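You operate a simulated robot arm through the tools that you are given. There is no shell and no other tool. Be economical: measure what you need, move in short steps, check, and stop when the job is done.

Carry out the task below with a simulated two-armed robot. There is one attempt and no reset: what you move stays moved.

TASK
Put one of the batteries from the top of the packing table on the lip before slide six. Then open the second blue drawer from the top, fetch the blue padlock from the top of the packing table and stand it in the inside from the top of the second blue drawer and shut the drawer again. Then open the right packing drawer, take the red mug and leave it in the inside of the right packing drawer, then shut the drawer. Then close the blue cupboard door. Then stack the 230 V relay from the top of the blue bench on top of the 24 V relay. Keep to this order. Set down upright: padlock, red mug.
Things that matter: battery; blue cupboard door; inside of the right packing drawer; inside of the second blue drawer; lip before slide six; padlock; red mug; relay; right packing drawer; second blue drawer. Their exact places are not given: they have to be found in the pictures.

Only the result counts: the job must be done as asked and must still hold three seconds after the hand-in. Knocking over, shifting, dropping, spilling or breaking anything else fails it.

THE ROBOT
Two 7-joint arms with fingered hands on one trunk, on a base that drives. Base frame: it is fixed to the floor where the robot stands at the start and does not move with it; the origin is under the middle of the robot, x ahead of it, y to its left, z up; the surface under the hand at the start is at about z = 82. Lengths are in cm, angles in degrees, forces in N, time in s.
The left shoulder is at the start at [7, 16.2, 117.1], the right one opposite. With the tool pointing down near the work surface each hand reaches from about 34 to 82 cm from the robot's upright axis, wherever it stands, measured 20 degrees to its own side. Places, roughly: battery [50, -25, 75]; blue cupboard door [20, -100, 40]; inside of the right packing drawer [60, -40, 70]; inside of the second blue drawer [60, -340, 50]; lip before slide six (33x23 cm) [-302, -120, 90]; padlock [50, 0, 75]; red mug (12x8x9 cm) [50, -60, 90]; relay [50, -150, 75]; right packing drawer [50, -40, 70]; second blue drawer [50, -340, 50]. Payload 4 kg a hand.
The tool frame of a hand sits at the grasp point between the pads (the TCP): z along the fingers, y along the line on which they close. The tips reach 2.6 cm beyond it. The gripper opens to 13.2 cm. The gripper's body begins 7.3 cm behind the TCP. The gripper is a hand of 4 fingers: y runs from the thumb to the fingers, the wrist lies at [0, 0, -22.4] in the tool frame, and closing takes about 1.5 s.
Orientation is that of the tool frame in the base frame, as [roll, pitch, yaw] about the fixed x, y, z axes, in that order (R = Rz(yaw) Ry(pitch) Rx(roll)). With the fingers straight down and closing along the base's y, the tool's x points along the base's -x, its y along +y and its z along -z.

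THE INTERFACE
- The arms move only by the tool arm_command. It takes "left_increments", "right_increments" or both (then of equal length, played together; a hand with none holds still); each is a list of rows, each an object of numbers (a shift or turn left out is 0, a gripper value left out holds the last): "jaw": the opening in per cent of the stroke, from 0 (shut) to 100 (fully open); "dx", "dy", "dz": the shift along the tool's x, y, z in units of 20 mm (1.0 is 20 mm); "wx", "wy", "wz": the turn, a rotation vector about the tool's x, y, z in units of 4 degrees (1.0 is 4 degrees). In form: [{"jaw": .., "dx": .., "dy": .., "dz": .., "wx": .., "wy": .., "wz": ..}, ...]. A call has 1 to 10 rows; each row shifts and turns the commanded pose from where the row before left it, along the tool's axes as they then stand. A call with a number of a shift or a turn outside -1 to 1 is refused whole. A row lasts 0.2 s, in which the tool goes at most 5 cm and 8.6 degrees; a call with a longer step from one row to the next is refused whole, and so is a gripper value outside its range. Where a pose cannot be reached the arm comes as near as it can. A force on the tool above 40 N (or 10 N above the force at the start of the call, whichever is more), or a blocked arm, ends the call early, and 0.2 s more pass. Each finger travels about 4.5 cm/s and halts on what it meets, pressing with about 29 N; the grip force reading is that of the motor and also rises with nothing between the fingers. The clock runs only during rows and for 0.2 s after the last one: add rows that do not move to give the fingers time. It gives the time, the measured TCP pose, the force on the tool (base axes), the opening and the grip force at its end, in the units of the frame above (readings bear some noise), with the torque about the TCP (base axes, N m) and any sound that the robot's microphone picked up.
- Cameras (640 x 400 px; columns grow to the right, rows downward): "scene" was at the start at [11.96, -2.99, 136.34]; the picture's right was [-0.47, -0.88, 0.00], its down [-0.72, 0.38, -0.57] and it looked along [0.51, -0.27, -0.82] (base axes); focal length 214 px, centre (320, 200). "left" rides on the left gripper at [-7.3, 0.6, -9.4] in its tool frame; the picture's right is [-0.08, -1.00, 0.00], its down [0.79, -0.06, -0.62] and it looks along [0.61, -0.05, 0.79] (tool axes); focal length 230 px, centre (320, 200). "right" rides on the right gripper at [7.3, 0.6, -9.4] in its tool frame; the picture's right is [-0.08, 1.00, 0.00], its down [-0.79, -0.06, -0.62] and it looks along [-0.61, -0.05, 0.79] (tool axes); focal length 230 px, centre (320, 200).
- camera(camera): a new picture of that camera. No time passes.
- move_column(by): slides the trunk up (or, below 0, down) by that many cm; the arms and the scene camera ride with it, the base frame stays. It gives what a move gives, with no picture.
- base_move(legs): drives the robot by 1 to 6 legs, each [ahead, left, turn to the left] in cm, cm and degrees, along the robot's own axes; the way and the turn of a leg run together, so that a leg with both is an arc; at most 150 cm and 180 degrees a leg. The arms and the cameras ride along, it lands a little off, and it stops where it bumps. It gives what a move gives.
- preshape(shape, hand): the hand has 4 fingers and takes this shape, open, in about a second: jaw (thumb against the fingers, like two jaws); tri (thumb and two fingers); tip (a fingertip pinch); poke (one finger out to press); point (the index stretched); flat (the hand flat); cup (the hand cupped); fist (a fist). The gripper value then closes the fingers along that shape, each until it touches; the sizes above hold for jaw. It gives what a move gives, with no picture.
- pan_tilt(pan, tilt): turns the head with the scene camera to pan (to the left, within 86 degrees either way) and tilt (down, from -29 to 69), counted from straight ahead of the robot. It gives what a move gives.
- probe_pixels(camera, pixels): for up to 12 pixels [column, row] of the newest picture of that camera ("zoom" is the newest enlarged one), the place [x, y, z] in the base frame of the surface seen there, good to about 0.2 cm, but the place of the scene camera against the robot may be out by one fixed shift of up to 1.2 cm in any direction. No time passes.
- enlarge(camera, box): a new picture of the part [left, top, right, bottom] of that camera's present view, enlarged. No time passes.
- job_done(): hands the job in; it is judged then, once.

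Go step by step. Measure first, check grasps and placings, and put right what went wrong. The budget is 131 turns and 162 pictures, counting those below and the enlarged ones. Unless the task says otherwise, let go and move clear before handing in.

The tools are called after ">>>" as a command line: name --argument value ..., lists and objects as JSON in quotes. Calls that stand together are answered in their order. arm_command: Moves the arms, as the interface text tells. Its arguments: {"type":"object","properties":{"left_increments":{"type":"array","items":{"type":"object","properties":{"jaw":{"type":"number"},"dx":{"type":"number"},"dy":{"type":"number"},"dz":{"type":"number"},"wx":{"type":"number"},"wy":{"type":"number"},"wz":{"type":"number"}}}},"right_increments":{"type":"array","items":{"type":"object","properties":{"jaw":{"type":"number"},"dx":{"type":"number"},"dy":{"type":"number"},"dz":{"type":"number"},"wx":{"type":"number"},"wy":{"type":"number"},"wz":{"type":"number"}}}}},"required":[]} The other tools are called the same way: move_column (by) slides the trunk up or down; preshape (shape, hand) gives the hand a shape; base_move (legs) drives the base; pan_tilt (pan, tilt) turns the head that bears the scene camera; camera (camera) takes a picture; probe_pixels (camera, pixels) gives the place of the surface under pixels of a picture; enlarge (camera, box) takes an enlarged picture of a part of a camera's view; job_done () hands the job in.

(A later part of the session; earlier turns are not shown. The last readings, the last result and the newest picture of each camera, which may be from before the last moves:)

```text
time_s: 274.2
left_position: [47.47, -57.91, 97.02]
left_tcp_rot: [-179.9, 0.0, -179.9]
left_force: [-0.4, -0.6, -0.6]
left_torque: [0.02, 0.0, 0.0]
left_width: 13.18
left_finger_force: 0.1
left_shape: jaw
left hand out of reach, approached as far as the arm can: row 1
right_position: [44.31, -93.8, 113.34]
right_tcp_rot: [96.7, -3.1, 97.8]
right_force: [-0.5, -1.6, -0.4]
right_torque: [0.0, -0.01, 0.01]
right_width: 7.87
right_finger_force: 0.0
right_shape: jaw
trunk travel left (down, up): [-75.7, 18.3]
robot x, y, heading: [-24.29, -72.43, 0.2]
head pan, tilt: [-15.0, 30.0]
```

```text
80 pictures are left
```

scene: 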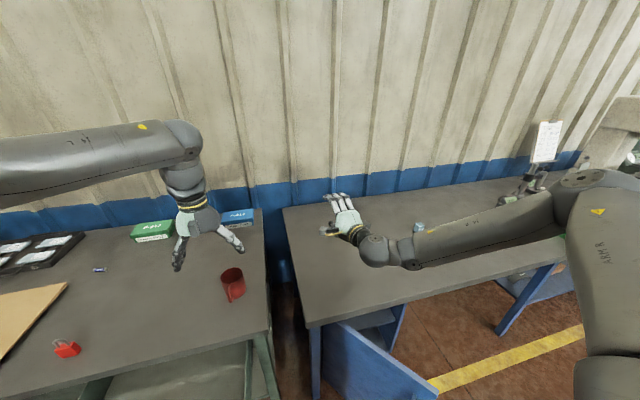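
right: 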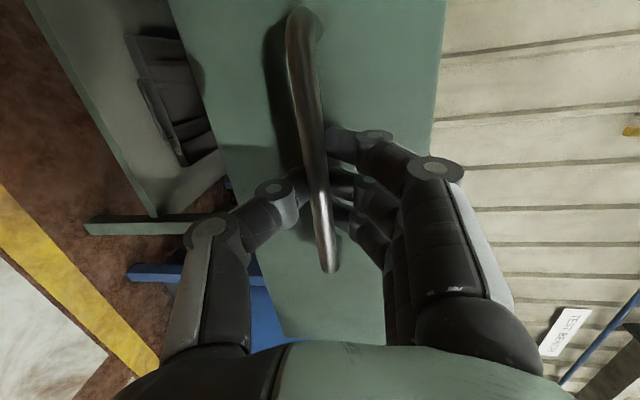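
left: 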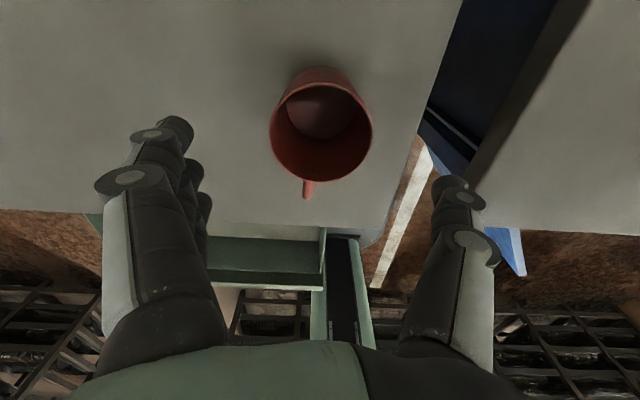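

Near the reach limit, so I drive 4 cm closer and pull the hand back to match, then descend.

>>> base_move --legs '[[4, 0, 0]]'

>>> arm_command --left_increments '[{"dx": 1, "dy": 0.15}, {"dx": 0.75}, {"dz": 1}, {"dz": 1}, {"dz": 1}, {"dz": 1}, {"dz": 1}, {}]'

>>> camera --camera "left"

```text
time_s: 275.1
left_position: [50.84, -57.83, 97.4]
left_tcp_rot: [-180.0, 0.4, -179.9]
left_force: [-0.4, 0.0, 1.1]
left_torque: [0.0, -0.01, 0.01]
left_width: 13.17
left_finger_force: 0.0
left_shape: jaw
right_position: [47.61, -93.75, 113.63]
right_tcp_rot: [96.5, -3.2, 97.8]
right_force: [-1.3, 0.2, -0.1]
right_torque: [0.03, 0.03, -0.02]
right_width: 7.88
right_finger_force: 0.2
right_shape: jaw
trunk travel left (down, up): [-75.7, 18.3]
robot x, y, heading: [-20.79, -72.21, 0.1]
head pan, tilt: [-15.0, 30.0]
```

```text
time_s: 276.9
left_position: [47.7, -57.56, 86.92]
left_tcp_rot: [-180.0, 0.0, -179.8]
left_force: [0.1, -0.1, 0.5]
left_torque: [0.02, -0.01, -0.02]
left_width: 13.18
left_finger_force: 0.2
left_shape: jaw
right_position: [48.06, -93.74, 113.38]
right_tcp_rot: [96.6, -3.2, 97.7]
right_force: [-0.5, -0.2, 0.4]
right_torque: [0.02, -0.01, -0.02]
right_width: 7.91
right_finger_force: 0.2
right_shape: jaw
trunk travel left (down, up): [-75.7, 18.3]
robot x, y, heading: [-20.37, -72.51, 0.4]
head pan, tilt: [-15.0, 30.0]
```

```text
79 pictures are left
```

left: 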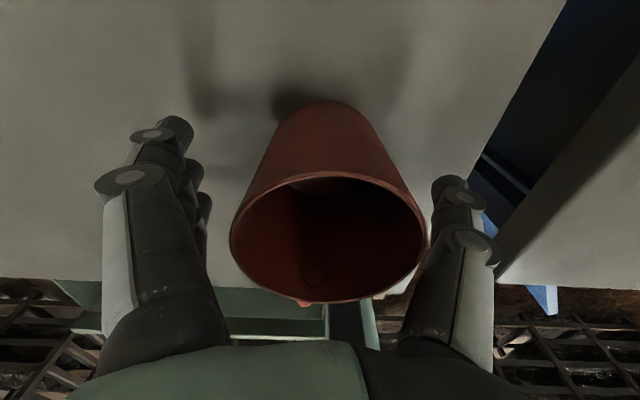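

The fingers straddle the mug. I close and check.

>>> arm_command --left_increments '[{"jaw": 70}, {"jaw": 60}, {"jaw": 50}, {"jaw": 40}, {"jaw": 40}, {"jaw": 40}, {"jaw": 40}, {}]'

>>> camera --camera "left"

```text
time_s: 278.7
left_position: [47.79, -57.58, 87.03]
left_tcp_rot: [179.9, 0.0, -179.9]
left_force: [0.7, -0.3, 0.9]
left_torque: [0.04, 0.01, 0.0]
left_width: 5.95
left_finger_force: 29.1
left_shape: jaw
right_position: [48.17, -93.77, 113.38]
right_tcp_rot: [96.8, -3.2, 97.8]
right_force: [0.3, 0.2, -0.4]
right_torque: [0.04, -0.01, 0.0]
right_width: 7.88
right_finger_force: 0.0
right_shape: jaw
trunk travel left (down, up): [-75.7, 18.3]
robot x, y, heading: [-20.62, -72.54, 0.3]
head pan, tilt: [-15.0, 30.0]
```

```text
78 pictures are left
```

left: 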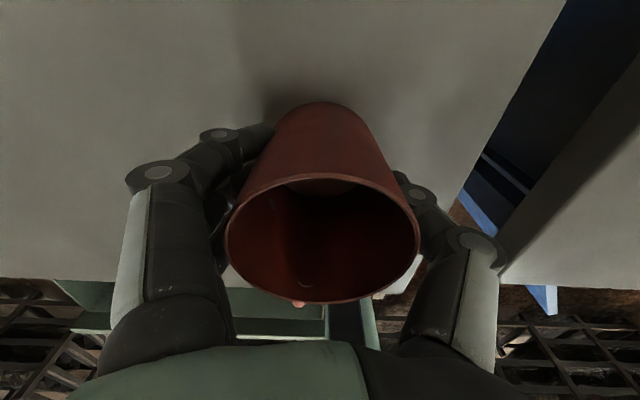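

Firm grip (29 N, body between the fingers). I lift with the trunk and check.

>>> arm_command --left_increments '[{"jaw": 30, "dz": -0.5}, {"dz": -0.5}, {"dz": -0.5}, {}]'

>>> move_column --by 12

>>> camera --camera "left"

```text
time_s: 279.7
left_position: [47.75, -57.58, 90.02]
left_tcp_rot: [180.0, -0.1, -180.0]
left_force: [0.8, 0.1, -1.4]
left_torque: [0.01, -0.05, 0.0]
left_width: 5.93
left_finger_force: 29.0
left_shape: jaw
right_position: [48.12, -93.7, 113.35]
right_tcp_rot: [96.9, -3.2, 97.8]
right_force: [-0.1, -0.1, -0.8]
right_torque: [-0.01, 0.02, 0.04]
right_width: 7.87
right_finger_force: 0.1
right_shape: jaw
trunk travel left (down, up): [-75.7, 18.3]
robot x, y, heading: [-20.63, -72.52, 0.4]
head pan, tilt: [-15.0, 30.0]
```

```text
time_s: 281.2
left_position: [47.86, -57.76, 101.96]
left_tcp_rot: [180.0, -0.1, -179.9]
left_force: [-0.2, 0.5, -1.4]
left_torque: [0.0, 0.0, 0.03]
left_width: 5.93
left_finger_force: 29.7
left_shape: jaw
right_position: [48.22, -93.74, 125.39]
right_tcp_rot: [96.7, -3.2, 97.8]
right_force: [1.3, -0.2, -0.8]
right_torque: [0.0, -0.05, -0.06]
right_width: 7.87
right_finger_force: 0.0
right_shape: jaw
trunk travel left (down, up): [-87.7, 6.3]
robot x, y, heading: [-20.7, -72.13, 0.0]
head pan, tilt: [-15.0, 30.0]
```

```text
77 pictures are left
```

left: 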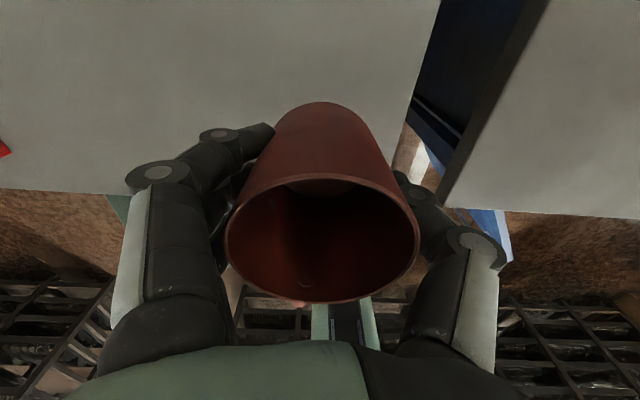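

The mug is lifted. I drive to bring it over the open drawer (target ≈(18.5,-38)).

>>> base_move --legs '[[-29.5, 0, 0], [0, 20, 0]]'

>>> move_column --by -20

>>> camera --camera "left"

>>> camera --camera "scene"

```text
time_s: 284.4
left_position: [18.58, -38.54, 102.04]
left_tcp_rot: [179.9, 0.0, 179.7]
left_force: [0.3, -0.6, -0.9]
left_torque: [0.02, -0.02, 0.0]
left_width: 5.95
left_finger_force: 28.9
left_shape: jaw
right_position: [18.77, -74.61, 125.27]
right_tcp_rot: [96.8, -3.4, 97.4]
right_force: [-1.1, -0.3, 0.7]
right_torque: [0.01, 0.01, 0.0]
right_width: 7.88
right_finger_force: 0.1
right_shape: jaw
trunk travel left (down, up): [-87.7, 6.3]
robot x, y, heading: [-49.81, -52.69, -0.2]
head pan, tilt: [-15.0, 30.0]
```

```text
time_s: 286.6
left_position: [18.5, -38.17, 82.08]
left_tcp_rot: [180.0, 0.0, 179.7]
left_force: [0.4, 0.1, -0.9]
left_torque: [-0.01, 0.0, 0.02]
left_width: 5.98
left_finger_force: 29.0
left_shape: jaw
right_position: [18.68, -74.26, 105.34]
right_tcp_rot: [96.8, -3.3, 97.4]
right_force: [-0.1, 0.8, 0.7]
right_torque: [-0.01, 0.0, -0.02]
right_width: 7.89
right_finger_force: 0.1
right_shape: jaw
trunk travel left (down, up): [-67.7, 26.3]
robot x, y, heading: [-49.71, -52.46, -0.3]
head pan, tilt: [-15.0, 30.0]
```

```text
76 pictures are left
```

left: 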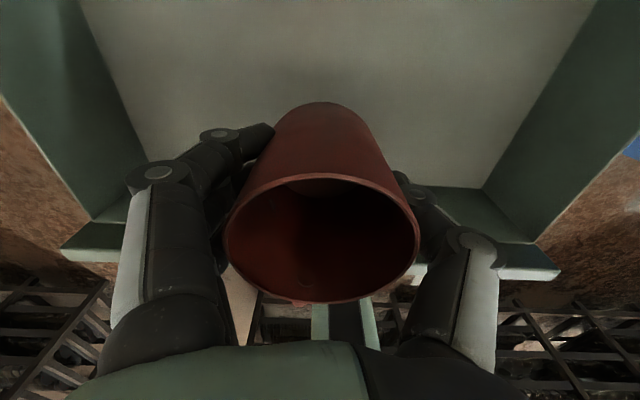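

```text
75 pictures are left
```

scene: 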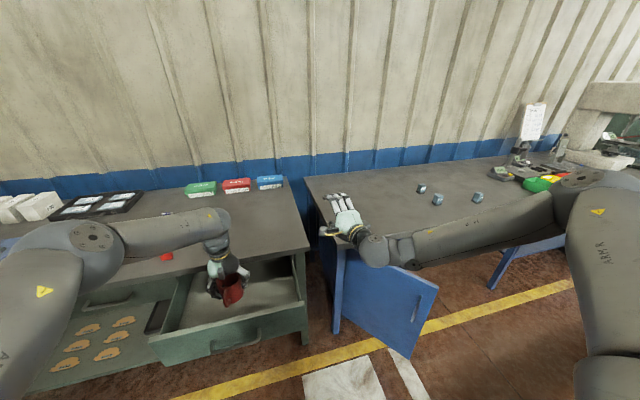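

The mug is over the drawer. I check the drawer floor with the left camera and the left elbow's height over the table.

>>> probe_pixels --camera "left" --pixels '[[330, 30], [240, 60], [460, 60], [440, 200], [120, 215], [300, 5]]'

>>> probe_pixels --camera "scene" --pixels '[[95, 237], [130, 240], [180, 230], [70, 260], [215, 240]]'

```text
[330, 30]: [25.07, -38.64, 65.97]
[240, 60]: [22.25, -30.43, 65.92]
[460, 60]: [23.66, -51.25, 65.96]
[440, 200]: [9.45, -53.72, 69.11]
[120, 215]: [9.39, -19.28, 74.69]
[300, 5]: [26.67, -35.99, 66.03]
```

```text
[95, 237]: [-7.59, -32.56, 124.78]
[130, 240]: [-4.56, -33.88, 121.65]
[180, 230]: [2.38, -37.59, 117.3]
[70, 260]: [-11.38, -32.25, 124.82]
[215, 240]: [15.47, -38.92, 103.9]
```

Floor is z=65.97; the elbow is well above. I lower the mug to the floor gently.

>>> arm_command --left_increments '[{"dz": 1}, {"dz": 1}, {"dz": 1}, {"dz": 1}, {"dz": 1}, {"dz": 0.2}, {"dz": 0.2}, {}]'

>>> camera --camera "left"

```text
time_s: 288.4
left_position: [18.48, -38.26, 71.22]
left_tcp_rot: [180.0, 0.1, 179.8]
left_force: [0.1, -1.0, -0.7]
left_torque: [0.0, -0.03, 0.05]
left_width: 5.96
left_finger_force: 28.8
left_shape: jaw
right_position: [18.84, -74.32, 105.38]
right_tcp_rot: [96.8, -3.2, 97.4]
right_force: [0.1, 0.7, -0.3]
right_torque: [0.02, -0.01, -0.02]
right_width: 7.88
right_finger_force: 0.0
right_shape: jaw
trunk travel left (down, up): [-67.7, 26.3]
robot x, y, heading: [-49.68, -52.41, -0.2]
head pan, tilt: [-15.0, 30.0]
```

```text
74 pictures are left
```

left: 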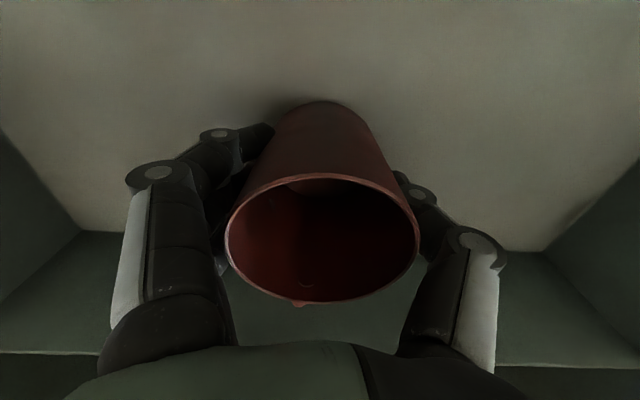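

>>> arm_command --left_increments '[{"dz": 0.1}, {"dz": 0.1}, {"jaw": 48}, {"jaw": 52}, {"jaw": 58}, {"jaw": 66}, {"jaw": 76}, {"jaw": 90}, {"jaw": 100}, {}]'

>>> camera --camera "left"

```text
time_s: 290.6
left_position: [18.47, -38.33, 70.86]
left_tcp_rot: [-180.0, 0.1, 179.7]
left_force: [0.3, 0.6, -0.2]
left_torque: [0.02, -0.01, -0.04]
left_width: 13.17
left_finger_force: 0.0
left_shape: jaw
right_position: [18.71, -74.28, 105.39]
right_tcp_rot: [96.7, -3.1, 97.4]
right_force: [0.2, -0.7, 0.2]
right_torque: [0.04, 0.0, 0.0]
right_width: 7.87
right_finger_force: 0.0
right_shape: jaw
trunk travel left (down, up): [-67.7, 26.3]
robot x, y, heading: [-49.93, -52.62, -0.2]
head pan, tilt: [-15.0, 30.0]
```

```text
73 pictures are left
```

left: 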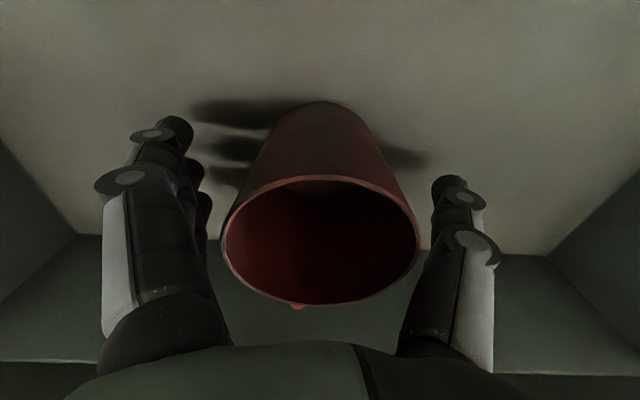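

The mug stands free in the drawer. I lift the left hand straight up, back away, and tuck the left arm.

>>> arm_command --left_increments '[{"dz": -1}, {"dz": -1}, {"dz": -1}, {"dz": -1}, {"dz": -1}, {"dz": -1}, {"dz": -1}, {"dz": -1}, {"dz": -1}, {"dz": -1}]'

>>> camera --camera "left"

>>> base_move --legs '[[-30, 0, 0], [0, 22, 0]]'

>>> arm_command --left_increments '[{"dx": 1, "dz": -0.5}, {"dx": 1, "dz": -0.5}, {"dx": 1, "dz": -0.5}, {"dx": 1, "dz": -0.5}, {"dx": 1, "dz": -0.5}, {"dx": 1, "dz": -0.5}, {"dx": 1, "dz": -0.5}, {"dx": 1, "dz": -0.5}, {"dx": 1}, {"dx": 1}]' --right_increments '[{"jaw": 0}, {}, {}, {}, {}, {}, {}, {}, {}, {}]'

>>> move_column --by -35

>>> camera --camera "right"

>>> camera --camera "scene"

```text
time_s: 292.8
left_position: [18.55, -38.24, 90.83]
left_tcp_rot: [-180.0, 0.0, 179.7]
left_force: [-1.7, 0.8, 0.6]
left_torque: [-0.02, 0.0, -0.01]
left_width: 13.17
left_finger_force: 0.1
left_shape: jaw
right_position: [18.63, -74.32, 105.29]
right_tcp_rot: [96.6, -3.2, 97.3]
right_force: [1.0, -0.6, -0.4]
right_torque: [-0.01, 0.03, 0.01]
right_width: 7.86
right_finger_force: 0.2
right_shape: jaw
trunk travel left (down, up): [-67.7, 26.3]
robot x, y, heading: [-49.8, -52.21, -0.2]
head pan, tilt: [-15.0, 30.0]
```

```text
72 pictures are left
```

left: 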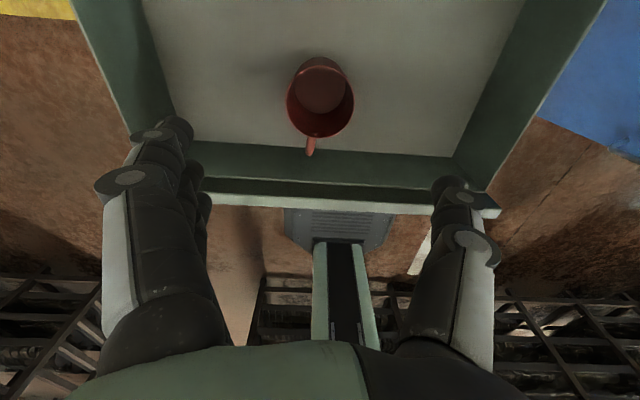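

```text
time_s: 296.1
left_position: [-11.57, -16.2, 90.91]
left_tcp_rot: [-179.9, 0.0, 179.7]
left_force: [-0.7, -0.6, -0.3]
left_torque: [-0.01, 0.0, 0.0]
left_width: 13.18
left_finger_force: 0.0
left_shape: jaw
right_position: [-11.3, -52.23, 105.33]
right_tcp_rot: [96.6, -3.2, 97.5]
right_force: [0.5, -0.5, 0.4]
right_torque: [0.03, 0.03, 0.0]
right_width: 7.88
right_finger_force: 0.1
right_shape: jaw
trunk travel left (down, up): [-67.7, 26.3]
robot x, y, heading: [-79.96, -30.61, -0.0]
head pan, tilt: [-15.0, 30.0]
```

```text
time_s: 298.3
left_position: [-31.51, -16.04, 98.89]
left_tcp_rot: [180.0, -0.1, 179.6]
left_force: [-0.5, 0.0, 0.3]
left_torque: [0.0, 0.04, 0.02]
left_width: 13.19
left_finger_force: 0.1
left_shape: jaw
right_position: [-11.4, -52.23, 105.35]
right_tcp_rot: [96.7, -3.2, 97.5]
right_force: [-0.1, 0.4, 0.0]
right_torque: [0.02, 0.03, 0.01]
right_width: 0.0
right_finger_force: 28.9
right_shape: jaw
trunk travel left (down, up): [-67.7, 26.3]
robot x, y, heading: [-80.02, -30.44, -0.4]
head pan, tilt: [-15.0, 30.0]
```

```text
time_s: 301.8
left_position: [-31.44, -16.18, 63.82]
left_tcp_rot: [179.9, 0.0, 179.7]
left_force: [0.5, 0.1, -0.7]
left_torque: [0.0, 0.0, 0.02]
left_width: 13.16
left_finger_force: 0.0
left_shape: jaw
right_position: [-11.2, -52.23, 70.32]
right_tcp_rot: [96.7, -3.2, 97.5]
right_force: [0.2, 0.0, 0.3]
right_torque: [-0.01, -0.01, 0.0]
right_width: 0.0
right_finger_force: 29.2
right_shape: jaw
trunk travel left (down, up): [-32.7, 61.3]
robot x, y, heading: [-80.09, -30.34, -0.3]
head pan, tilt: [-15.0, 30.0]
```

```text
71 pictures are left
```

right: 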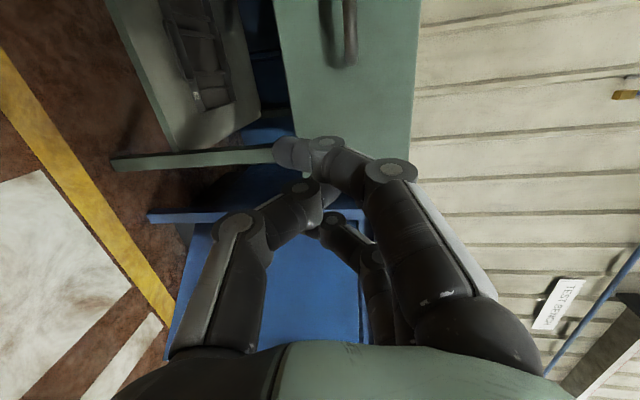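

```text
70 pictures are left
```

scene: 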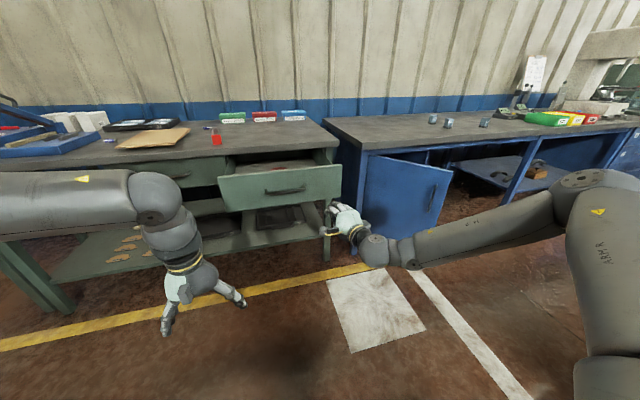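

The closed right hand faces the panel's right part. I check the right elbow against the open door before pushing.

>>> probe_pixels --camera "scene" --pixels '[[400, 255], [410, 265], [460, 240], [540, 220], [375, 250], [435, 195], [445, 170], [270, 190]]'

```text
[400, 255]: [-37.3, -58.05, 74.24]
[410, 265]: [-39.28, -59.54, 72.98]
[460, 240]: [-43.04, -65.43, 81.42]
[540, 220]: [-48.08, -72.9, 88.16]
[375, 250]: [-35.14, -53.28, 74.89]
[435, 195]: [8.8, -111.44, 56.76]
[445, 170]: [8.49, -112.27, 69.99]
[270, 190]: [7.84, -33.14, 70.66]
```

The elbow stays clear of the door. I push the drawer in with short legs.

>>> base_move --legs '[[14, 0, 0], [6, 0, 0], [6, 0, 0], [6, 0, 0]]'

>>> camera --camera "right"

>>> camera --camera "scene"

>>> probe_pixels --camera "right" --pixels '[[330, 100], [350, 80], [300, 100], [380, 100]]'

```text
time_s: 304.8
left_position: [0.57, -16.02, 63.64]
left_tcp_rot: [180.0, 0.0, 179.7]
left_force: [-0.3, 0.1, -0.4]
left_torque: [0.01, 0.02, 0.01]
left_width: 13.17
left_finger_force: 0.0
left_shape: jaw
right_position: [20.91, -52.1, 70.27]
right_tcp_rot: [96.9, -3.2, 97.5]
right_force: [-0.1, 0.4, -0.6]
right_torque: [-0.03, -0.01, 0.0]
right_width: 0.0
right_finger_force: 29.2
right_shape: jaw
trunk travel left (down, up): [-32.7, 61.3]
robot x, y, heading: [-47.73, -30.77, 0.1]
head pan, tilt: [-15.0, 30.0]
```

```text
69 pictures are left
```

right: 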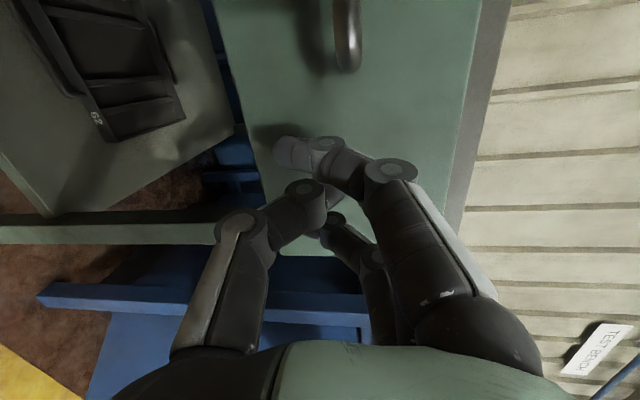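

```text
68 pictures are left
```

scene: 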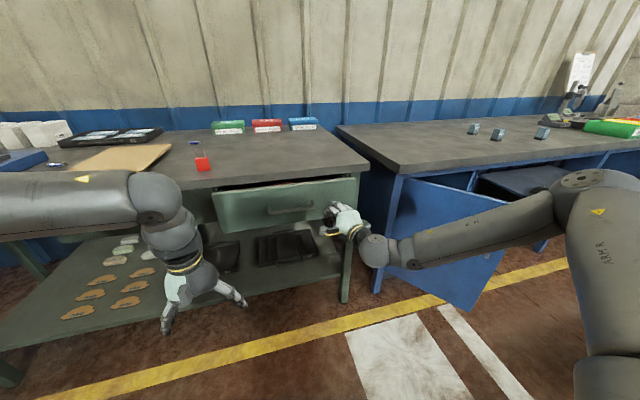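

```text
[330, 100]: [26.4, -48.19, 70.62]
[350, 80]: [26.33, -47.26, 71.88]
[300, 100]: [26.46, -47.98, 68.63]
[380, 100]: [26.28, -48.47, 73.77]
```

7.3 cm remain. I drive 6 then press with the arm.

>>> base_move --legs '[[7, 0, 0]]'

>>> arm_command --right_increments '[{"dz": 0.4}, {"dz": 0.4}, {"dz": 0.4}, {"dz": 0.4}, {"dz": 0.4}, {"dz": 0.4}, {"dz": 0.4}, {"dz": 0.4}]'

>>> camera --camera "right"

>>> probe_pixels --camera "right" --pixels '[[330, 70], [280, 60], [300, 100]]'

```text
time_s: 305.8
left_position: [7.47, -15.94, 63.59]
left_tcp_rot: [180.0, -0.1, 179.7]
left_force: [-0.3, -0.7, -0.5]
left_torque: [-0.01, 0.01, -0.03]
left_width: 13.18
left_finger_force: 0.0
left_shape: jaw
right_position: [27.74, -52.18, 70.18]
right_tcp_rot: [96.8, -3.2, 97.6]
right_force: [-0.2, 0.2, 0.0]
right_torque: [0.0, -0.04, 0.02]
right_width: 0.01
right_finger_force: 29.3
right_shape: jaw
trunk travel left (down, up): [-32.7, 61.3]
robot x, y, heading: [-40.54, -30.5, -0.1]
head pan, tilt: [-15.0, 30.0]
```

```text
time_s: 307.0
left_position: [7.07, -16.27, 63.96]
left_tcp_rot: [-179.9, 0.1, 179.6]
left_force: [0.4, 0.0, -0.2]
left_torque: [-0.03, -0.01, -0.01]
left_width: 13.17
left_finger_force: 0.0
left_shape: jaw
right_position: [30.61, -51.86, 69.96]
right_tcp_rot: [96.8, -3.4, 97.5]
right_force: [-27.5, -2.5, 6.8]
right_torque: [0.03, -0.48, -0.11]
right_width: 0.0
right_finger_force: 28.8
right_shape: jaw
trunk travel left (down, up): [-32.7, 61.3]
robot x, y, heading: [-41.28, -30.67, -0.2]
head pan, tilt: [-15.0, 30.0]
stopped in row 5 (right hand): the force on the tool passed its limit at 48 N (the readings are from after the stop); the commanded pose is now the measured one
```

```text
67 pictures are left
```

right: 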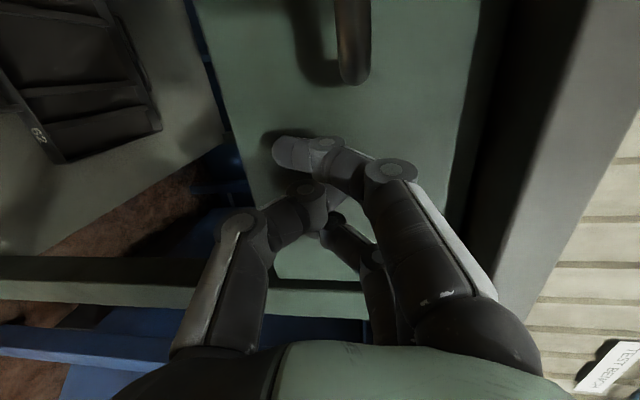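

```text
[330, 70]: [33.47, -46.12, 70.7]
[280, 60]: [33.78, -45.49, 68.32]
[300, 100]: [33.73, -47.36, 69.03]
```

The packing drawer is flush (x≈33.7). I back off and move opposite the cupboard door to shut it with the right fist.

>>> base_move --legs '[[-42, 0, 0], [0, -55, 0]]'

>>> move_column --by -18

>>> pan_tilt --pan -5 --tilt 30

>>> camera --camera "scene"

>>> camera --camera "right"

```text
time_s: 312.3
left_position: [-34.43, -70.17, 63.84]
left_tcp_rot: [-180.0, 0.0, 179.6]
left_force: [0.8, -0.2, 0.5]
left_torque: [0.0, 0.02, 0.0]
left_width: 13.14
left_finger_force: 0.0
left_shape: jaw
right_position: [-10.71, -105.79, 69.68]
right_tcp_rot: [97.0, -3.4, 97.5]
right_force: [0.9, 0.2, -1.1]
right_torque: [-0.03, -0.05, 0.02]
right_width: 0.0
right_finger_force: 28.6
right_shape: jaw
trunk travel left (down, up): [-32.7, 61.3]
robot x, y, heading: [-82.37, -84.79, -0.2]
head pan, tilt: [-15.0, 30.0]
```

```text
time_s: 314.3
left_position: [-34.38, -70.16, 45.76]
left_tcp_rot: [-180.0, 0.0, 179.7]
left_force: [0.2, -0.1, 0.2]
left_torque: [-0.04, 0.02, 0.02]
left_width: 13.18
left_finger_force: 0.2
left_shape: jaw
right_position: [-10.83, -105.83, 51.72]
right_tcp_rot: [97.0, -3.4, 97.4]
right_force: [0.1, 0.4, -0.1]
right_torque: [-0.03, 0.0, 0.01]
right_width: 0.0
right_finger_force: 29.0
right_shape: jaw
trunk travel left (down, up): [-14.7, 79.3]
robot x, y, heading: [-82.64, -84.45, -0.0]
head pan, tilt: [-15.0, 30.0]
```

```text
time_s: 315.0
left_position: [-34.36, -70.25, 45.78]
left_tcp_rot: [-180.0, 0.0, 179.8]
left_force: [-0.1, 0.9, 0.9]
left_torque: [0.0, -0.01, -0.01]
left_width: 13.18
left_finger_force: 0.0
left_shape: jaw
right_position: [-10.81, -105.76, 51.73]
right_tcp_rot: [97.1, -3.4, 97.5]
right_force: [-0.2, -0.6, -0.1]
right_torque: [-0.01, 0.02, 0.01]
right_width: 0.0
right_finger_force: 29.0
right_shape: jaw
trunk travel left (down, up): [-14.7, 79.3]
robot x, y, heading: [-82.83, -84.52, -0.2]
head pan, tilt: [-5.0, 30.0]
```

```text
66 pictures are left
```

scene: 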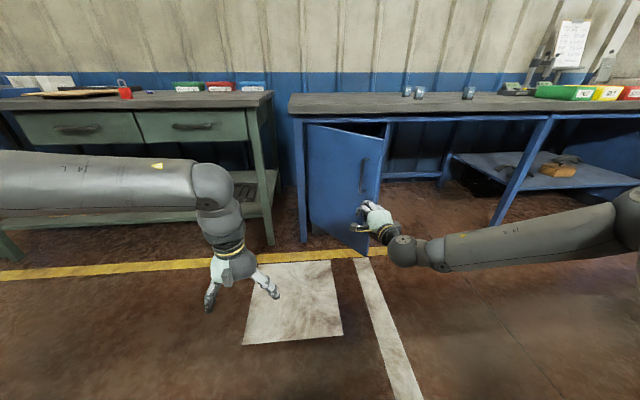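

```text
65 pictures are left
```

right: 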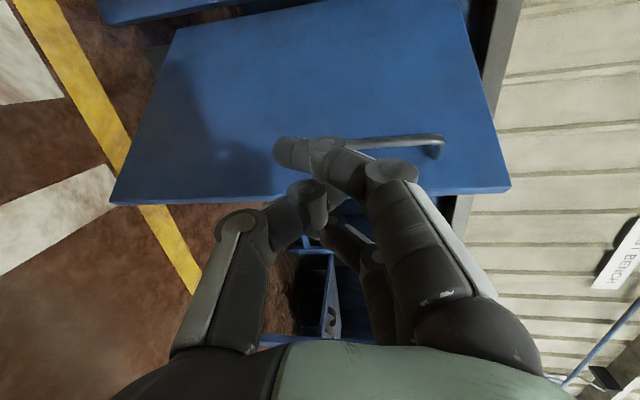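

The door face is visible with its handle at (390,140). I measure its edge and lower below the handle.

>>> probe_pixels --camera "right" --pixels '[[240, 190], [480, 188], [250, 80], [435, 140], [330, 140], [250, 20], [400, 20]]'

>>> move_column --by -12

```text
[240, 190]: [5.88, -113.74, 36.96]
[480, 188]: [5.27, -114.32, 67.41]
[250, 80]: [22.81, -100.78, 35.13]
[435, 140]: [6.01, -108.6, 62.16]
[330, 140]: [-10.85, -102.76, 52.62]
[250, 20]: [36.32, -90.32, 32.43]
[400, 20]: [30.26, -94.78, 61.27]
```

```text
time_s: 316.5
left_position: [-34.41, -70.36, 33.79]
left_tcp_rot: [-179.9, 0.0, 179.7]
left_force: [0.1, 0.2, -0.5]
left_torque: [0.02, -0.03, 0.05]
left_width: 13.17
left_finger_force: 0.1
left_shape: jaw
right_position: [-10.84, -105.89, 39.71]
right_tcp_rot: [96.9, -3.3, 97.5]
right_force: [-0.7, -0.2, -0.1]
right_torque: [0.01, 0.0, 0.01]
right_width: 0.02
right_finger_force: 29.3
right_shape: jaw
trunk travel left (down, up): [-2.7, 91.3]
robot x, y, heading: [-82.73, -84.4, -0.1]
head pan, tilt: [-5.0, 30.0]
```

I strafe right 4 and push the door with the base in short legs.

>>> base_move --legs '[[0, -4, 0], [20, 0, 0], [8, 0, 0], [7, 0, 0]]'

>>> camera --camera "right"

>>> camera --camera "scene"

```text
time_s: 319.9
left_position: [0.41, -74.38, 33.91]
left_tcp_rot: [180.0, 0.0, 179.6]
left_force: [-0.4, 0.1, -0.2]
left_torque: [-0.02, 0.01, 0.01]
left_width: 13.18
left_finger_force: 0.0
left_shape: jaw
right_position: [24.14, -109.98, 39.58]
right_tcp_rot: [97.0, -3.4, 97.4]
right_force: [0.2, -0.2, -0.1]
right_torque: [0.0, 0.02, 0.02]
right_width: 0.01
right_finger_force: 29.1
right_shape: jaw
trunk travel left (down, up): [-2.7, 91.3]
robot x, y, heading: [-48.12, -89.01, -0.2]
head pan, tilt: [-5.0, 30.0]
```

```text
64 pictures are left
```

right: 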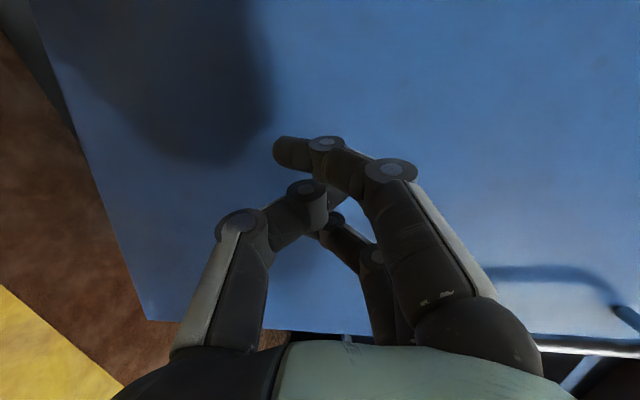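

```text
63 pictures are left
```

scene: 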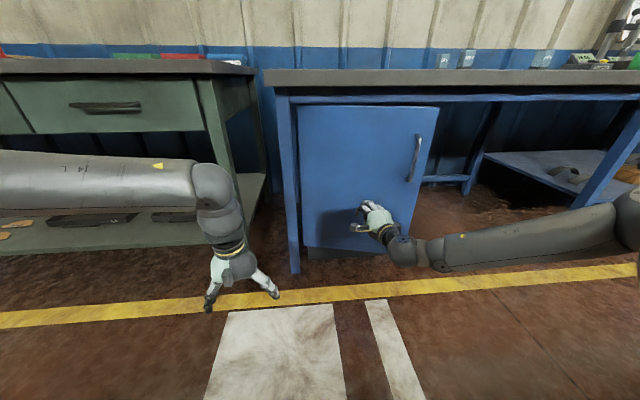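

The door is nearly closed; I measure its plane.

>>> probe_pixels --camera "right" --pixels '[[100, 30], [300, 60], [170, 300], [300, 310], [560, 320], [500, 60]]'

>>> probe_pixels --camera "scene" --pixels '[[305, 150], [430, 150], [310, 235], [400, 220], [295, 150], [450, 99]]'

```text
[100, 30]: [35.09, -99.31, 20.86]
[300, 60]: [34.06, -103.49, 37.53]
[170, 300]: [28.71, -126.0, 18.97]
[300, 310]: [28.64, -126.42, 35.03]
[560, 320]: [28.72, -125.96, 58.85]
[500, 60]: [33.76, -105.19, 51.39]
```

```text
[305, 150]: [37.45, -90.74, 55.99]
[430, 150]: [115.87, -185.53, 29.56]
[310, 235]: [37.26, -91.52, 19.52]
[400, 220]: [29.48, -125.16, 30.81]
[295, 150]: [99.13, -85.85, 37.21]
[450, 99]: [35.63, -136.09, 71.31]
```

About 13° remain (hinge plane x≈37.4). I shift 8 right for leverage and press on.

>>> base_move --legs '[[-3, -8, 0], [9, 0, 0]]'

>>> arm_command --right_increments '[{"dz": 0.4}, {"dz": 0.4}, {"dz": 0.4}, {"dz": 0.4}, {"dz": 0.4}, {"dz": 0.4}, {"dz": 0.4}, {"dz": 0.4}]'

>>> camera --camera "right"

>>> probe_pixels --camera "right" --pixels '[[100, 30], [300, 60], [170, 240], [220, 20], [500, 60], [220, 160]]'

```text
time_s: 321.6
left_position: [6.31, -82.42, 33.8]
left_tcp_rot: [179.9, -0.1, 179.6]
left_force: [0.0, 0.8, -0.8]
left_torque: [0.01, 0.01, 0.02]
left_width: 13.2
left_finger_force: 0.0
left_shape: jaw
right_position: [29.98, -118.1, 39.68]
right_tcp_rot: [97.0, -3.3, 97.5]
right_force: [-0.6, 0.3, 0.1]
right_torque: [0.05, 0.03, 0.0]
right_width: 0.01
right_finger_force: 28.8
right_shape: jaw
trunk travel left (down, up): [-2.7, 91.3]
robot x, y, heading: [-42.23, -96.64, -0.1]
head pan, tilt: [-5.0, 30.0]
```

```text
time_s: 323.1
left_position: [6.1, -82.6, 34.0]
left_tcp_rot: [-179.9, 0.2, 179.4]
left_force: [0.0, 0.9, -0.3]
left_torque: [0.04, 0.0, -0.02]
left_width: 13.19
left_finger_force: 0.2
left_shape: jaw
right_position: [34.27, -117.39, 39.17]
right_tcp_rot: [97.2, -3.6, 97.5]
right_force: [-23.3, -2.7, 4.7]
right_torque: [0.01, -0.41, -0.07]
right_width: 0.01
right_finger_force: 29.4
right_shape: jaw
trunk travel left (down, up): [-2.7, 91.3]
robot x, y, heading: [-42.47, -96.79, -0.5]
head pan, tilt: [-5.0, 30.0]
stopped in row 7 (right hand): the force on the tool passed its limit at 47 N (the readings are from after the stop); the commanded pose is now the measured one
```

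```text
62 pictures are left
```

right: 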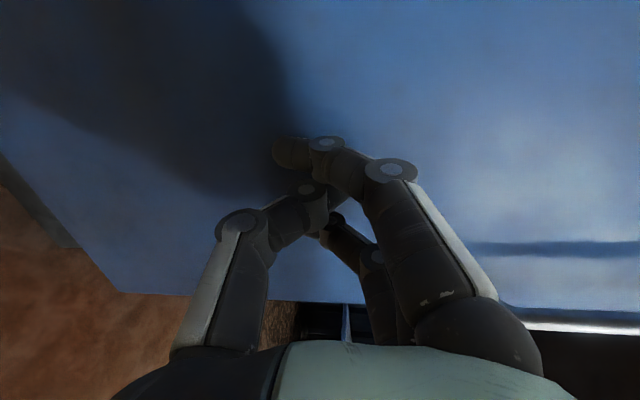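

```text
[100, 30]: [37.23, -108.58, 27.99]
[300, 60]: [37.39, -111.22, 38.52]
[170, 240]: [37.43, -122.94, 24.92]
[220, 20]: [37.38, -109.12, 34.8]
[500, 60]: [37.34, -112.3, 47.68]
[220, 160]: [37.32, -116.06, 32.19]
```

The door is shut (plane x≈37.35 everywhere). I back off, raise the trunk and go look at the relays on the blue bench.

>>> base_move --legs '[[-35, 0, 0], [0, -66, 0]]'

>>> move_column --by 40

>>> move_column --by 36

>>> pan_tilt --pan 5 --tilt 40

>>> camera --camera "scene"

```text
time_s: 328.6
left_position: [-29.03, -148.23, 33.87]
left_tcp_rot: [-179.9, 0.0, 179.6]
left_force: [-0.1, 0.1, 0.7]
left_torque: [-0.01, 0.0, 0.04]
left_width: 13.18
left_finger_force: 0.1
left_shape: jaw
right_position: [-0.67, -183.13, 38.88]
right_tcp_rot: [97.1, -3.4, 97.7]
right_force: [0.6, -0.2, -0.6]
right_torque: [-0.03, 0.01, -0.02]
right_width: 0.0
right_finger_force: 28.9
right_shape: jaw
trunk travel left (down, up): [-2.7, 91.3]
robot x, y, heading: [-77.27, -162.8, 0.0]
head pan, tilt: [-5.0, 30.0]
```

```text
time_s: 332.5
left_position: [-28.89, -148.22, 73.8]
left_tcp_rot: [-179.9, 0.0, 179.6]
left_force: [1.0, -0.2, -0.2]
left_torque: [0.01, -0.01, 0.01]
left_width: 13.19
left_finger_force: 0.0
left_shape: jaw
right_position: [-0.69, -183.16, 79.02]
right_tcp_rot: [97.2, -3.4, 97.7]
right_force: [-0.4, 0.8, -0.2]
right_torque: [0.01, -0.02, 0.01]
right_width: 0.0
right_finger_force: 29.4
right_shape: jaw
trunk travel left (down, up): [-42.7, 51.3]
robot x, y, heading: [-77.5, -162.75, -0.2]
head pan, tilt: [-5.0, 30.0]
```

```text
time_s: 336.0
left_position: [-28.97, -148.37, 109.72]
left_tcp_rot: [-179.9, 0.1, 179.5]
left_force: [-0.5, 0.1, -1.0]
left_torque: [0.0, 0.0, 0.03]
left_width: 13.18
left_finger_force: 0.0
left_shape: jaw
right_position: [-0.78, -183.17, 114.93]
right_tcp_rot: [97.1, -3.4, 97.5]
right_force: [-0.1, 0.3, -0.5]
right_torque: [0.03, 0.0, 0.0]
right_width: 0.0
right_finger_force: 29.2
right_shape: jaw
trunk travel left (down, up): [-78.7, 15.3]
robot x, y, heading: [-77.31, -162.58, -0.5]
head pan, tilt: [-5.0, 30.0]
```

```text
time_s: 336.7
left_position: [-28.94, -148.28, 109.75]
left_tcp_rot: [-179.9, 0.0, 179.6]
left_force: [0.7, -0.5, 0.1]
left_torque: [0.0, 0.0, 0.0]
left_width: 13.19
left_finger_force: 0.2
left_shape: jaw
right_position: [-0.74, -183.08, 114.94]
right_tcp_rot: [97.2, -3.5, 97.6]
right_force: [-0.3, 0.9, -0.4]
right_torque: [0.01, 0.01, 0.01]
right_width: 0.0
right_finger_force: 29.1
right_shape: jaw
trunk travel left (down, up): [-78.7, 15.3]
robot x, y, heading: [-77.32, -162.71, -0.3]
head pan, tilt: [5.0, 40.0]
```

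```text
61 pictures are left
```

scene: 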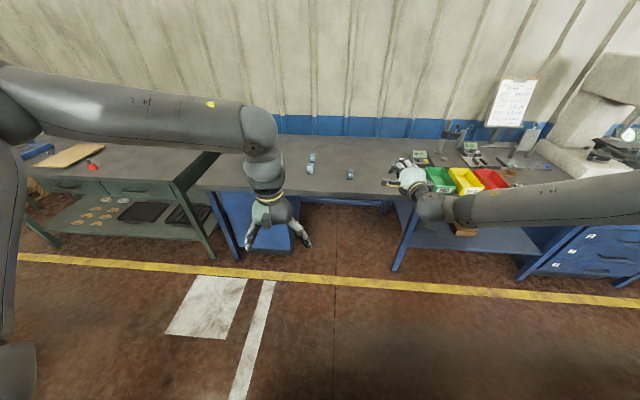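

Three relays are at (311,158), (310,169), (350,173). I enlarge and measure them.

>>> enlarge --camera "scene" --box '[290, 140, 370, 190]'

>>> probe_pixels --camera "scene" --pixels '[[311, 155], [310, 168], [350, 173], [330, 175], [311, 160], [310, 172], [350, 177], [300, 193]]'

```text
8.00 times, centred on (330, 165) of scene
```

zoom: 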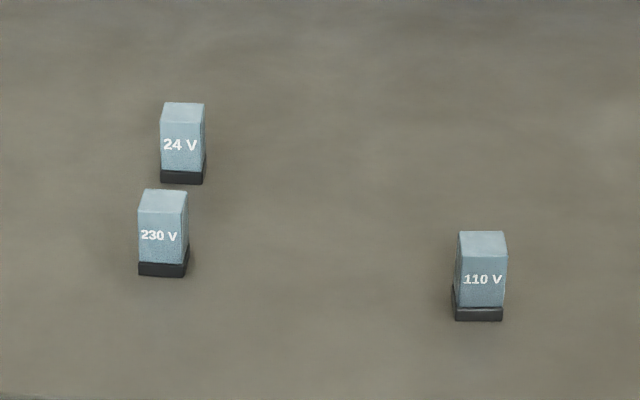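

```text
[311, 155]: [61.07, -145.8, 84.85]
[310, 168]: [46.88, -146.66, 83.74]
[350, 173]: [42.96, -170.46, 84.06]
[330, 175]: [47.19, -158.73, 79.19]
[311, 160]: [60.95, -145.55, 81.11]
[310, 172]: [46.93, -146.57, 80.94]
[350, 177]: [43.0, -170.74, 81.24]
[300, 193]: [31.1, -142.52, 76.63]
```

Labels are clear: 24 V far at (61,-146), 230 V at (47,-146.6), 110 V at (43,-170). I retract the right hand and drive up so the left hand is near the 230 V relay.

>>> arm_command --right_increments '[{"dz": -1}, {"dz": -1}, {"dz": -1}, {"dz": -1}, {"dz": -1}, {"dz": -1}, {"dz": -1}, {"dz": -1}]'

>>> base_move --legs '[[69, 1.5, 0.2]]'

>>> camera --camera "left"

>>> camera --camera "scene"

```text
time_s: 338.5
left_position: [-28.93, -148.34, 109.92]
left_tcp_rot: [-179.9, 0.0, 179.6]
left_force: [-0.5, -0.4, -0.2]
left_torque: [0.01, -0.02, 0.03]
left_width: 13.18
left_finger_force: 0.2
left_shape: jaw
right_position: [-16.52, -185.4, 117.06]
right_tcp_rot: [97.2, -3.3, 97.7]
right_force: [0.9, 1.0, -1.0]
right_torque: [0.02, 0.0, 0.0]
right_width: 0.04
right_finger_force: 28.7
right_shape: jaw
trunk travel left (down, up): [-78.7, 15.3]
robot x, y, heading: [-77.48, -162.36, -0.3]
head pan, tilt: [5.0, 40.0]
```

```text
time_s: 342.3
left_position: [39.53, -146.65, 109.91]
left_tcp_rot: [-179.8, 0.0, 179.8]
left_force: [-0.3, 0.3, 0.4]
left_torque: [0.05, 0.01, 0.02]
left_width: 13.19
left_finger_force: 0.1
left_shape: jaw
right_position: [52.19, -183.75, 117.07]
right_tcp_rot: [97.2, -3.3, 97.8]
right_force: [-0.4, 0.3, -0.4]
right_torque: [0.04, 0.0, 0.0]
right_width: 0.0
right_finger_force: 29.1
right_shape: jaw
trunk travel left (down, up): [-78.7, 15.3]
robot x, y, heading: [-8.71, -161.16, 0.1]
head pan, tilt: [5.0, 40.0]
```

```text
59 pictures are left
```

left: 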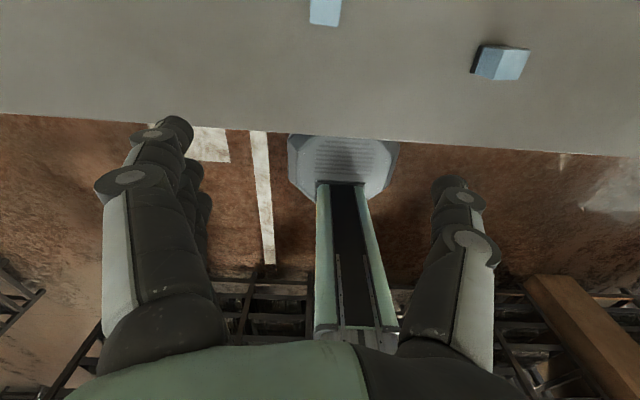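

```text
58 pictures are left
```

scene: 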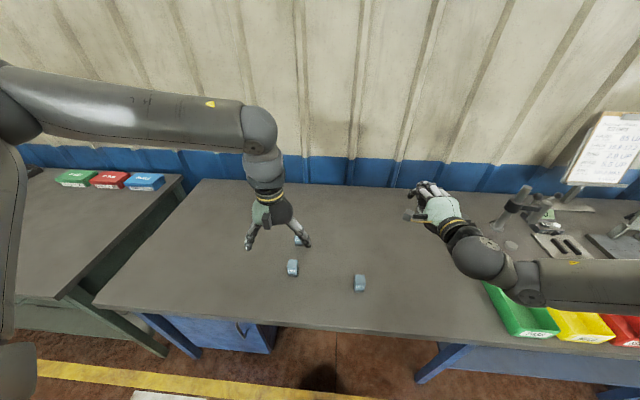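

The 230 V relay is at the top (325,10). I move the left hand forward 14 cm for a view of both relays.

>>> arm_command --left_increments '[{"dx": -1}, {"dx": -1}, {"dx": -1}, {"dx": -1}, {"dx": -1}, {"dx": -1}, {"dx": -1}]'

>>> camera --camera "left"

```text
time_s: 343.9
left_position: [53.7, -146.77, 109.72]
left_tcp_rot: [-179.9, -0.1, 179.9]
left_force: [1.0, 0.5, 0.3]
left_torque: [0.0, 0.03, 0.0]
left_width: 13.16
left_finger_force: 0.0
left_shape: jaw
right_position: [52.34, -183.8, 116.92]
right_tcp_rot: [97.4, -3.5, 97.7]
right_force: [-0.9, -0.1, 0.6]
right_torque: [0.0, -0.03, 0.01]
right_width: 0.01
right_finger_force: 29.2
right_shape: jaw
trunk travel left (down, up): [-78.7, 15.3]
robot x, y, heading: [-8.93, -161.02, 0.1]
head pan, tilt: [5.0, 40.0]
```

```text
57 pictures are left
```

left: 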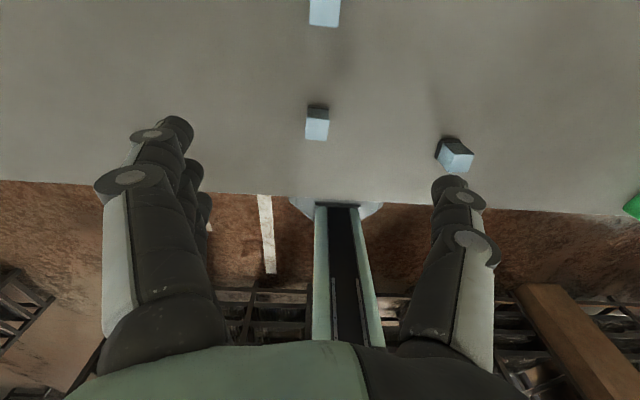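

>>> enlarge --camera "left" --box '[270, 0, 380, 160]'

>>> probe_pixels --camera "left" --pixels '[[306, 121], [327, 123], [307, 138], [326, 139], [318, 107], [317, 130], [312, 3], [337, 3], [311, 22], [337, 24], [340, 80]]'

```text
2.50 times, centred on (325, 80) of left
```

zoom: 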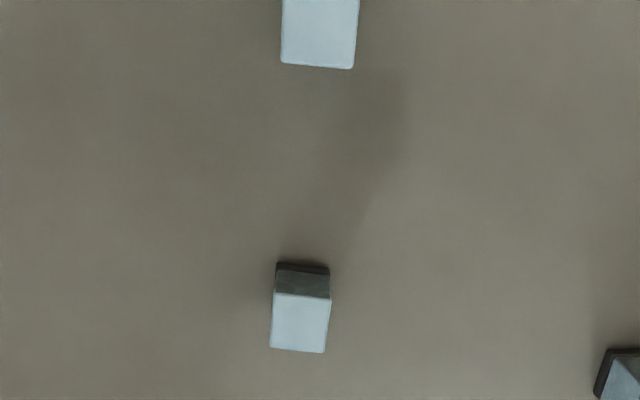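

```text
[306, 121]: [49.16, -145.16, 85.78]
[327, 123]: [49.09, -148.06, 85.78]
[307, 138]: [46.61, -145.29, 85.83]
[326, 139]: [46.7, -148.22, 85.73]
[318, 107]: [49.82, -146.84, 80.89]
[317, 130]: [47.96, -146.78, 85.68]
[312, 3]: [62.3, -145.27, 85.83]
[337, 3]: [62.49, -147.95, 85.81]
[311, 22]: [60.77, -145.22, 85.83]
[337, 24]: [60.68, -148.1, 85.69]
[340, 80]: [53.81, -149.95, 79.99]
```

Relay tops are z 85.75, bench 80.0; 230 V centre ≈(47.95,-146.85), 24 V centre ≈(62.1,-146.8), both yawed about 5°. I try the "tri" shape for a small object and look at it.

>>> preshape --shape "tri" --hand "left"

>>> arm_command --left_increments '[{"jaw": 20, "dx": 1, "wz": 0.6}, {"dx": 1, "wz": 0.65}, {"dx": 0.85}, {}, {}, {}, {}]'

>>> camera --camera "left"

```text
time_s: 344.8
left_position: [53.54, -146.73, 109.88]
left_tcp_rot: [-179.8, -0.1, 179.7]
left_force: [0.5, -0.9, -0.5]
left_torque: [0.01, -0.01, -0.02]
left_width: 13.18
left_finger_force: 0.0
left_shape: tri
right_position: [52.2, -183.64, 116.94]
right_tcp_rot: [97.2, -3.4, 97.8]
right_force: [-0.1, 0.1, -0.1]
right_torque: [-0.01, 0.03, -0.01]
right_width: 0.01
right_finger_force: 29.4
right_shape: jaw
trunk travel left (down, up): [-78.7, 15.3]
robot x, y, heading: [-9.03, -161.34, -0.2]
head pan, tilt: [5.0, 40.0]
```

```text
time_s: 346.4
left_position: [47.78, -146.46, 109.78]
left_tcp_rot: [-180.0, 0.0, 174.7]
left_force: [0.9, -1.1, -0.5]
left_torque: [-0.01, -0.01, 0.02]
left_width: 2.69
left_finger_force: 0.1
left_shape: tri
right_position: [52.14, -183.74, 117.0]
right_tcp_rot: [97.1, -3.6, 97.8]
right_force: [-0.4, 0.4, -0.5]
right_torque: [-0.01, -0.02, 0.02]
right_width: 0.0
right_finger_force: 28.5
right_shape: jaw
trunk travel left (down, up): [-78.7, 15.3]
robot x, y, heading: [-8.7, -161.37, -0.2]
head pan, tilt: [5.0, 40.0]
```

```text
55 pictures are left
```

left: 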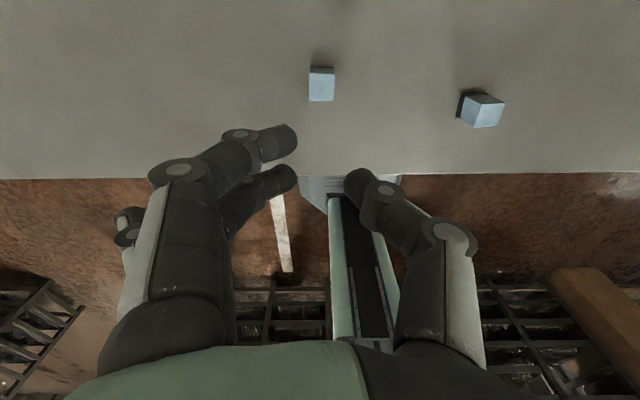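

In "tri" the thumb opposes one finger with another beside it. I look at "tip" as a cleaner pinch.

>>> preshape --shape "tip" --hand "left"

>>> arm_command --left_increments '[{"jaw": 30}, {}, {}, {}, {}, {}]'

>>> camera --camera "left"

```text
time_s: 347.3
left_position: [47.9, -146.51, 109.94]
left_tcp_rot: [-180.0, 0.0, 174.8]
left_force: [-0.5, -0.3, 0.4]
left_torque: [-0.03, -0.01, 0.0]
left_width: 13.19
left_finger_force: 0.1
left_shape: tip
right_position: [52.22, -183.8, 116.9]
right_tcp_rot: [97.3, -3.4, 97.8]
right_force: [-0.6, 0.4, 0.2]
right_torque: [0.01, 0.0, 0.0]
right_width: 0.0
right_finger_force: 29.3
right_shape: jaw
trunk travel left (down, up): [-78.7, 15.3]
robot x, y, heading: [-9.04, -161.11, -0.1]
head pan, tilt: [5.0, 40.0]
```

```text
time_s: 348.7
left_position: [47.91, -146.43, 109.73]
left_tcp_rot: [-179.9, -0.1, 174.9]
left_force: [0.6, -0.1, -0.6]
left_torque: [-0.01, -0.02, -0.01]
left_width: 4.01
left_finger_force: 0.0
left_shape: tip
right_position: [52.17, -183.82, 116.88]
right_tcp_rot: [97.3, -3.5, 97.8]
right_force: [-0.6, -0.4, 0.5]
right_torque: [-0.02, -0.01, 0.0]
right_width: 0.0
right_finger_force: 29.4
right_shape: jaw
trunk travel left (down, up): [-78.7, 15.3]
robot x, y, heading: [-9.07, -161.07, -0.2]
head pan, tilt: [5.0, 40.0]
```

```text
54 pictures are left
```

left: 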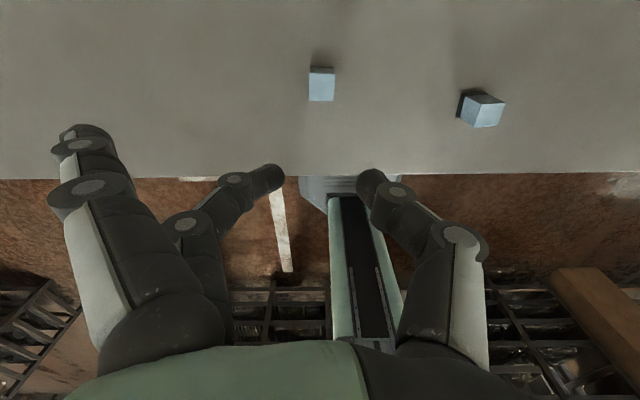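

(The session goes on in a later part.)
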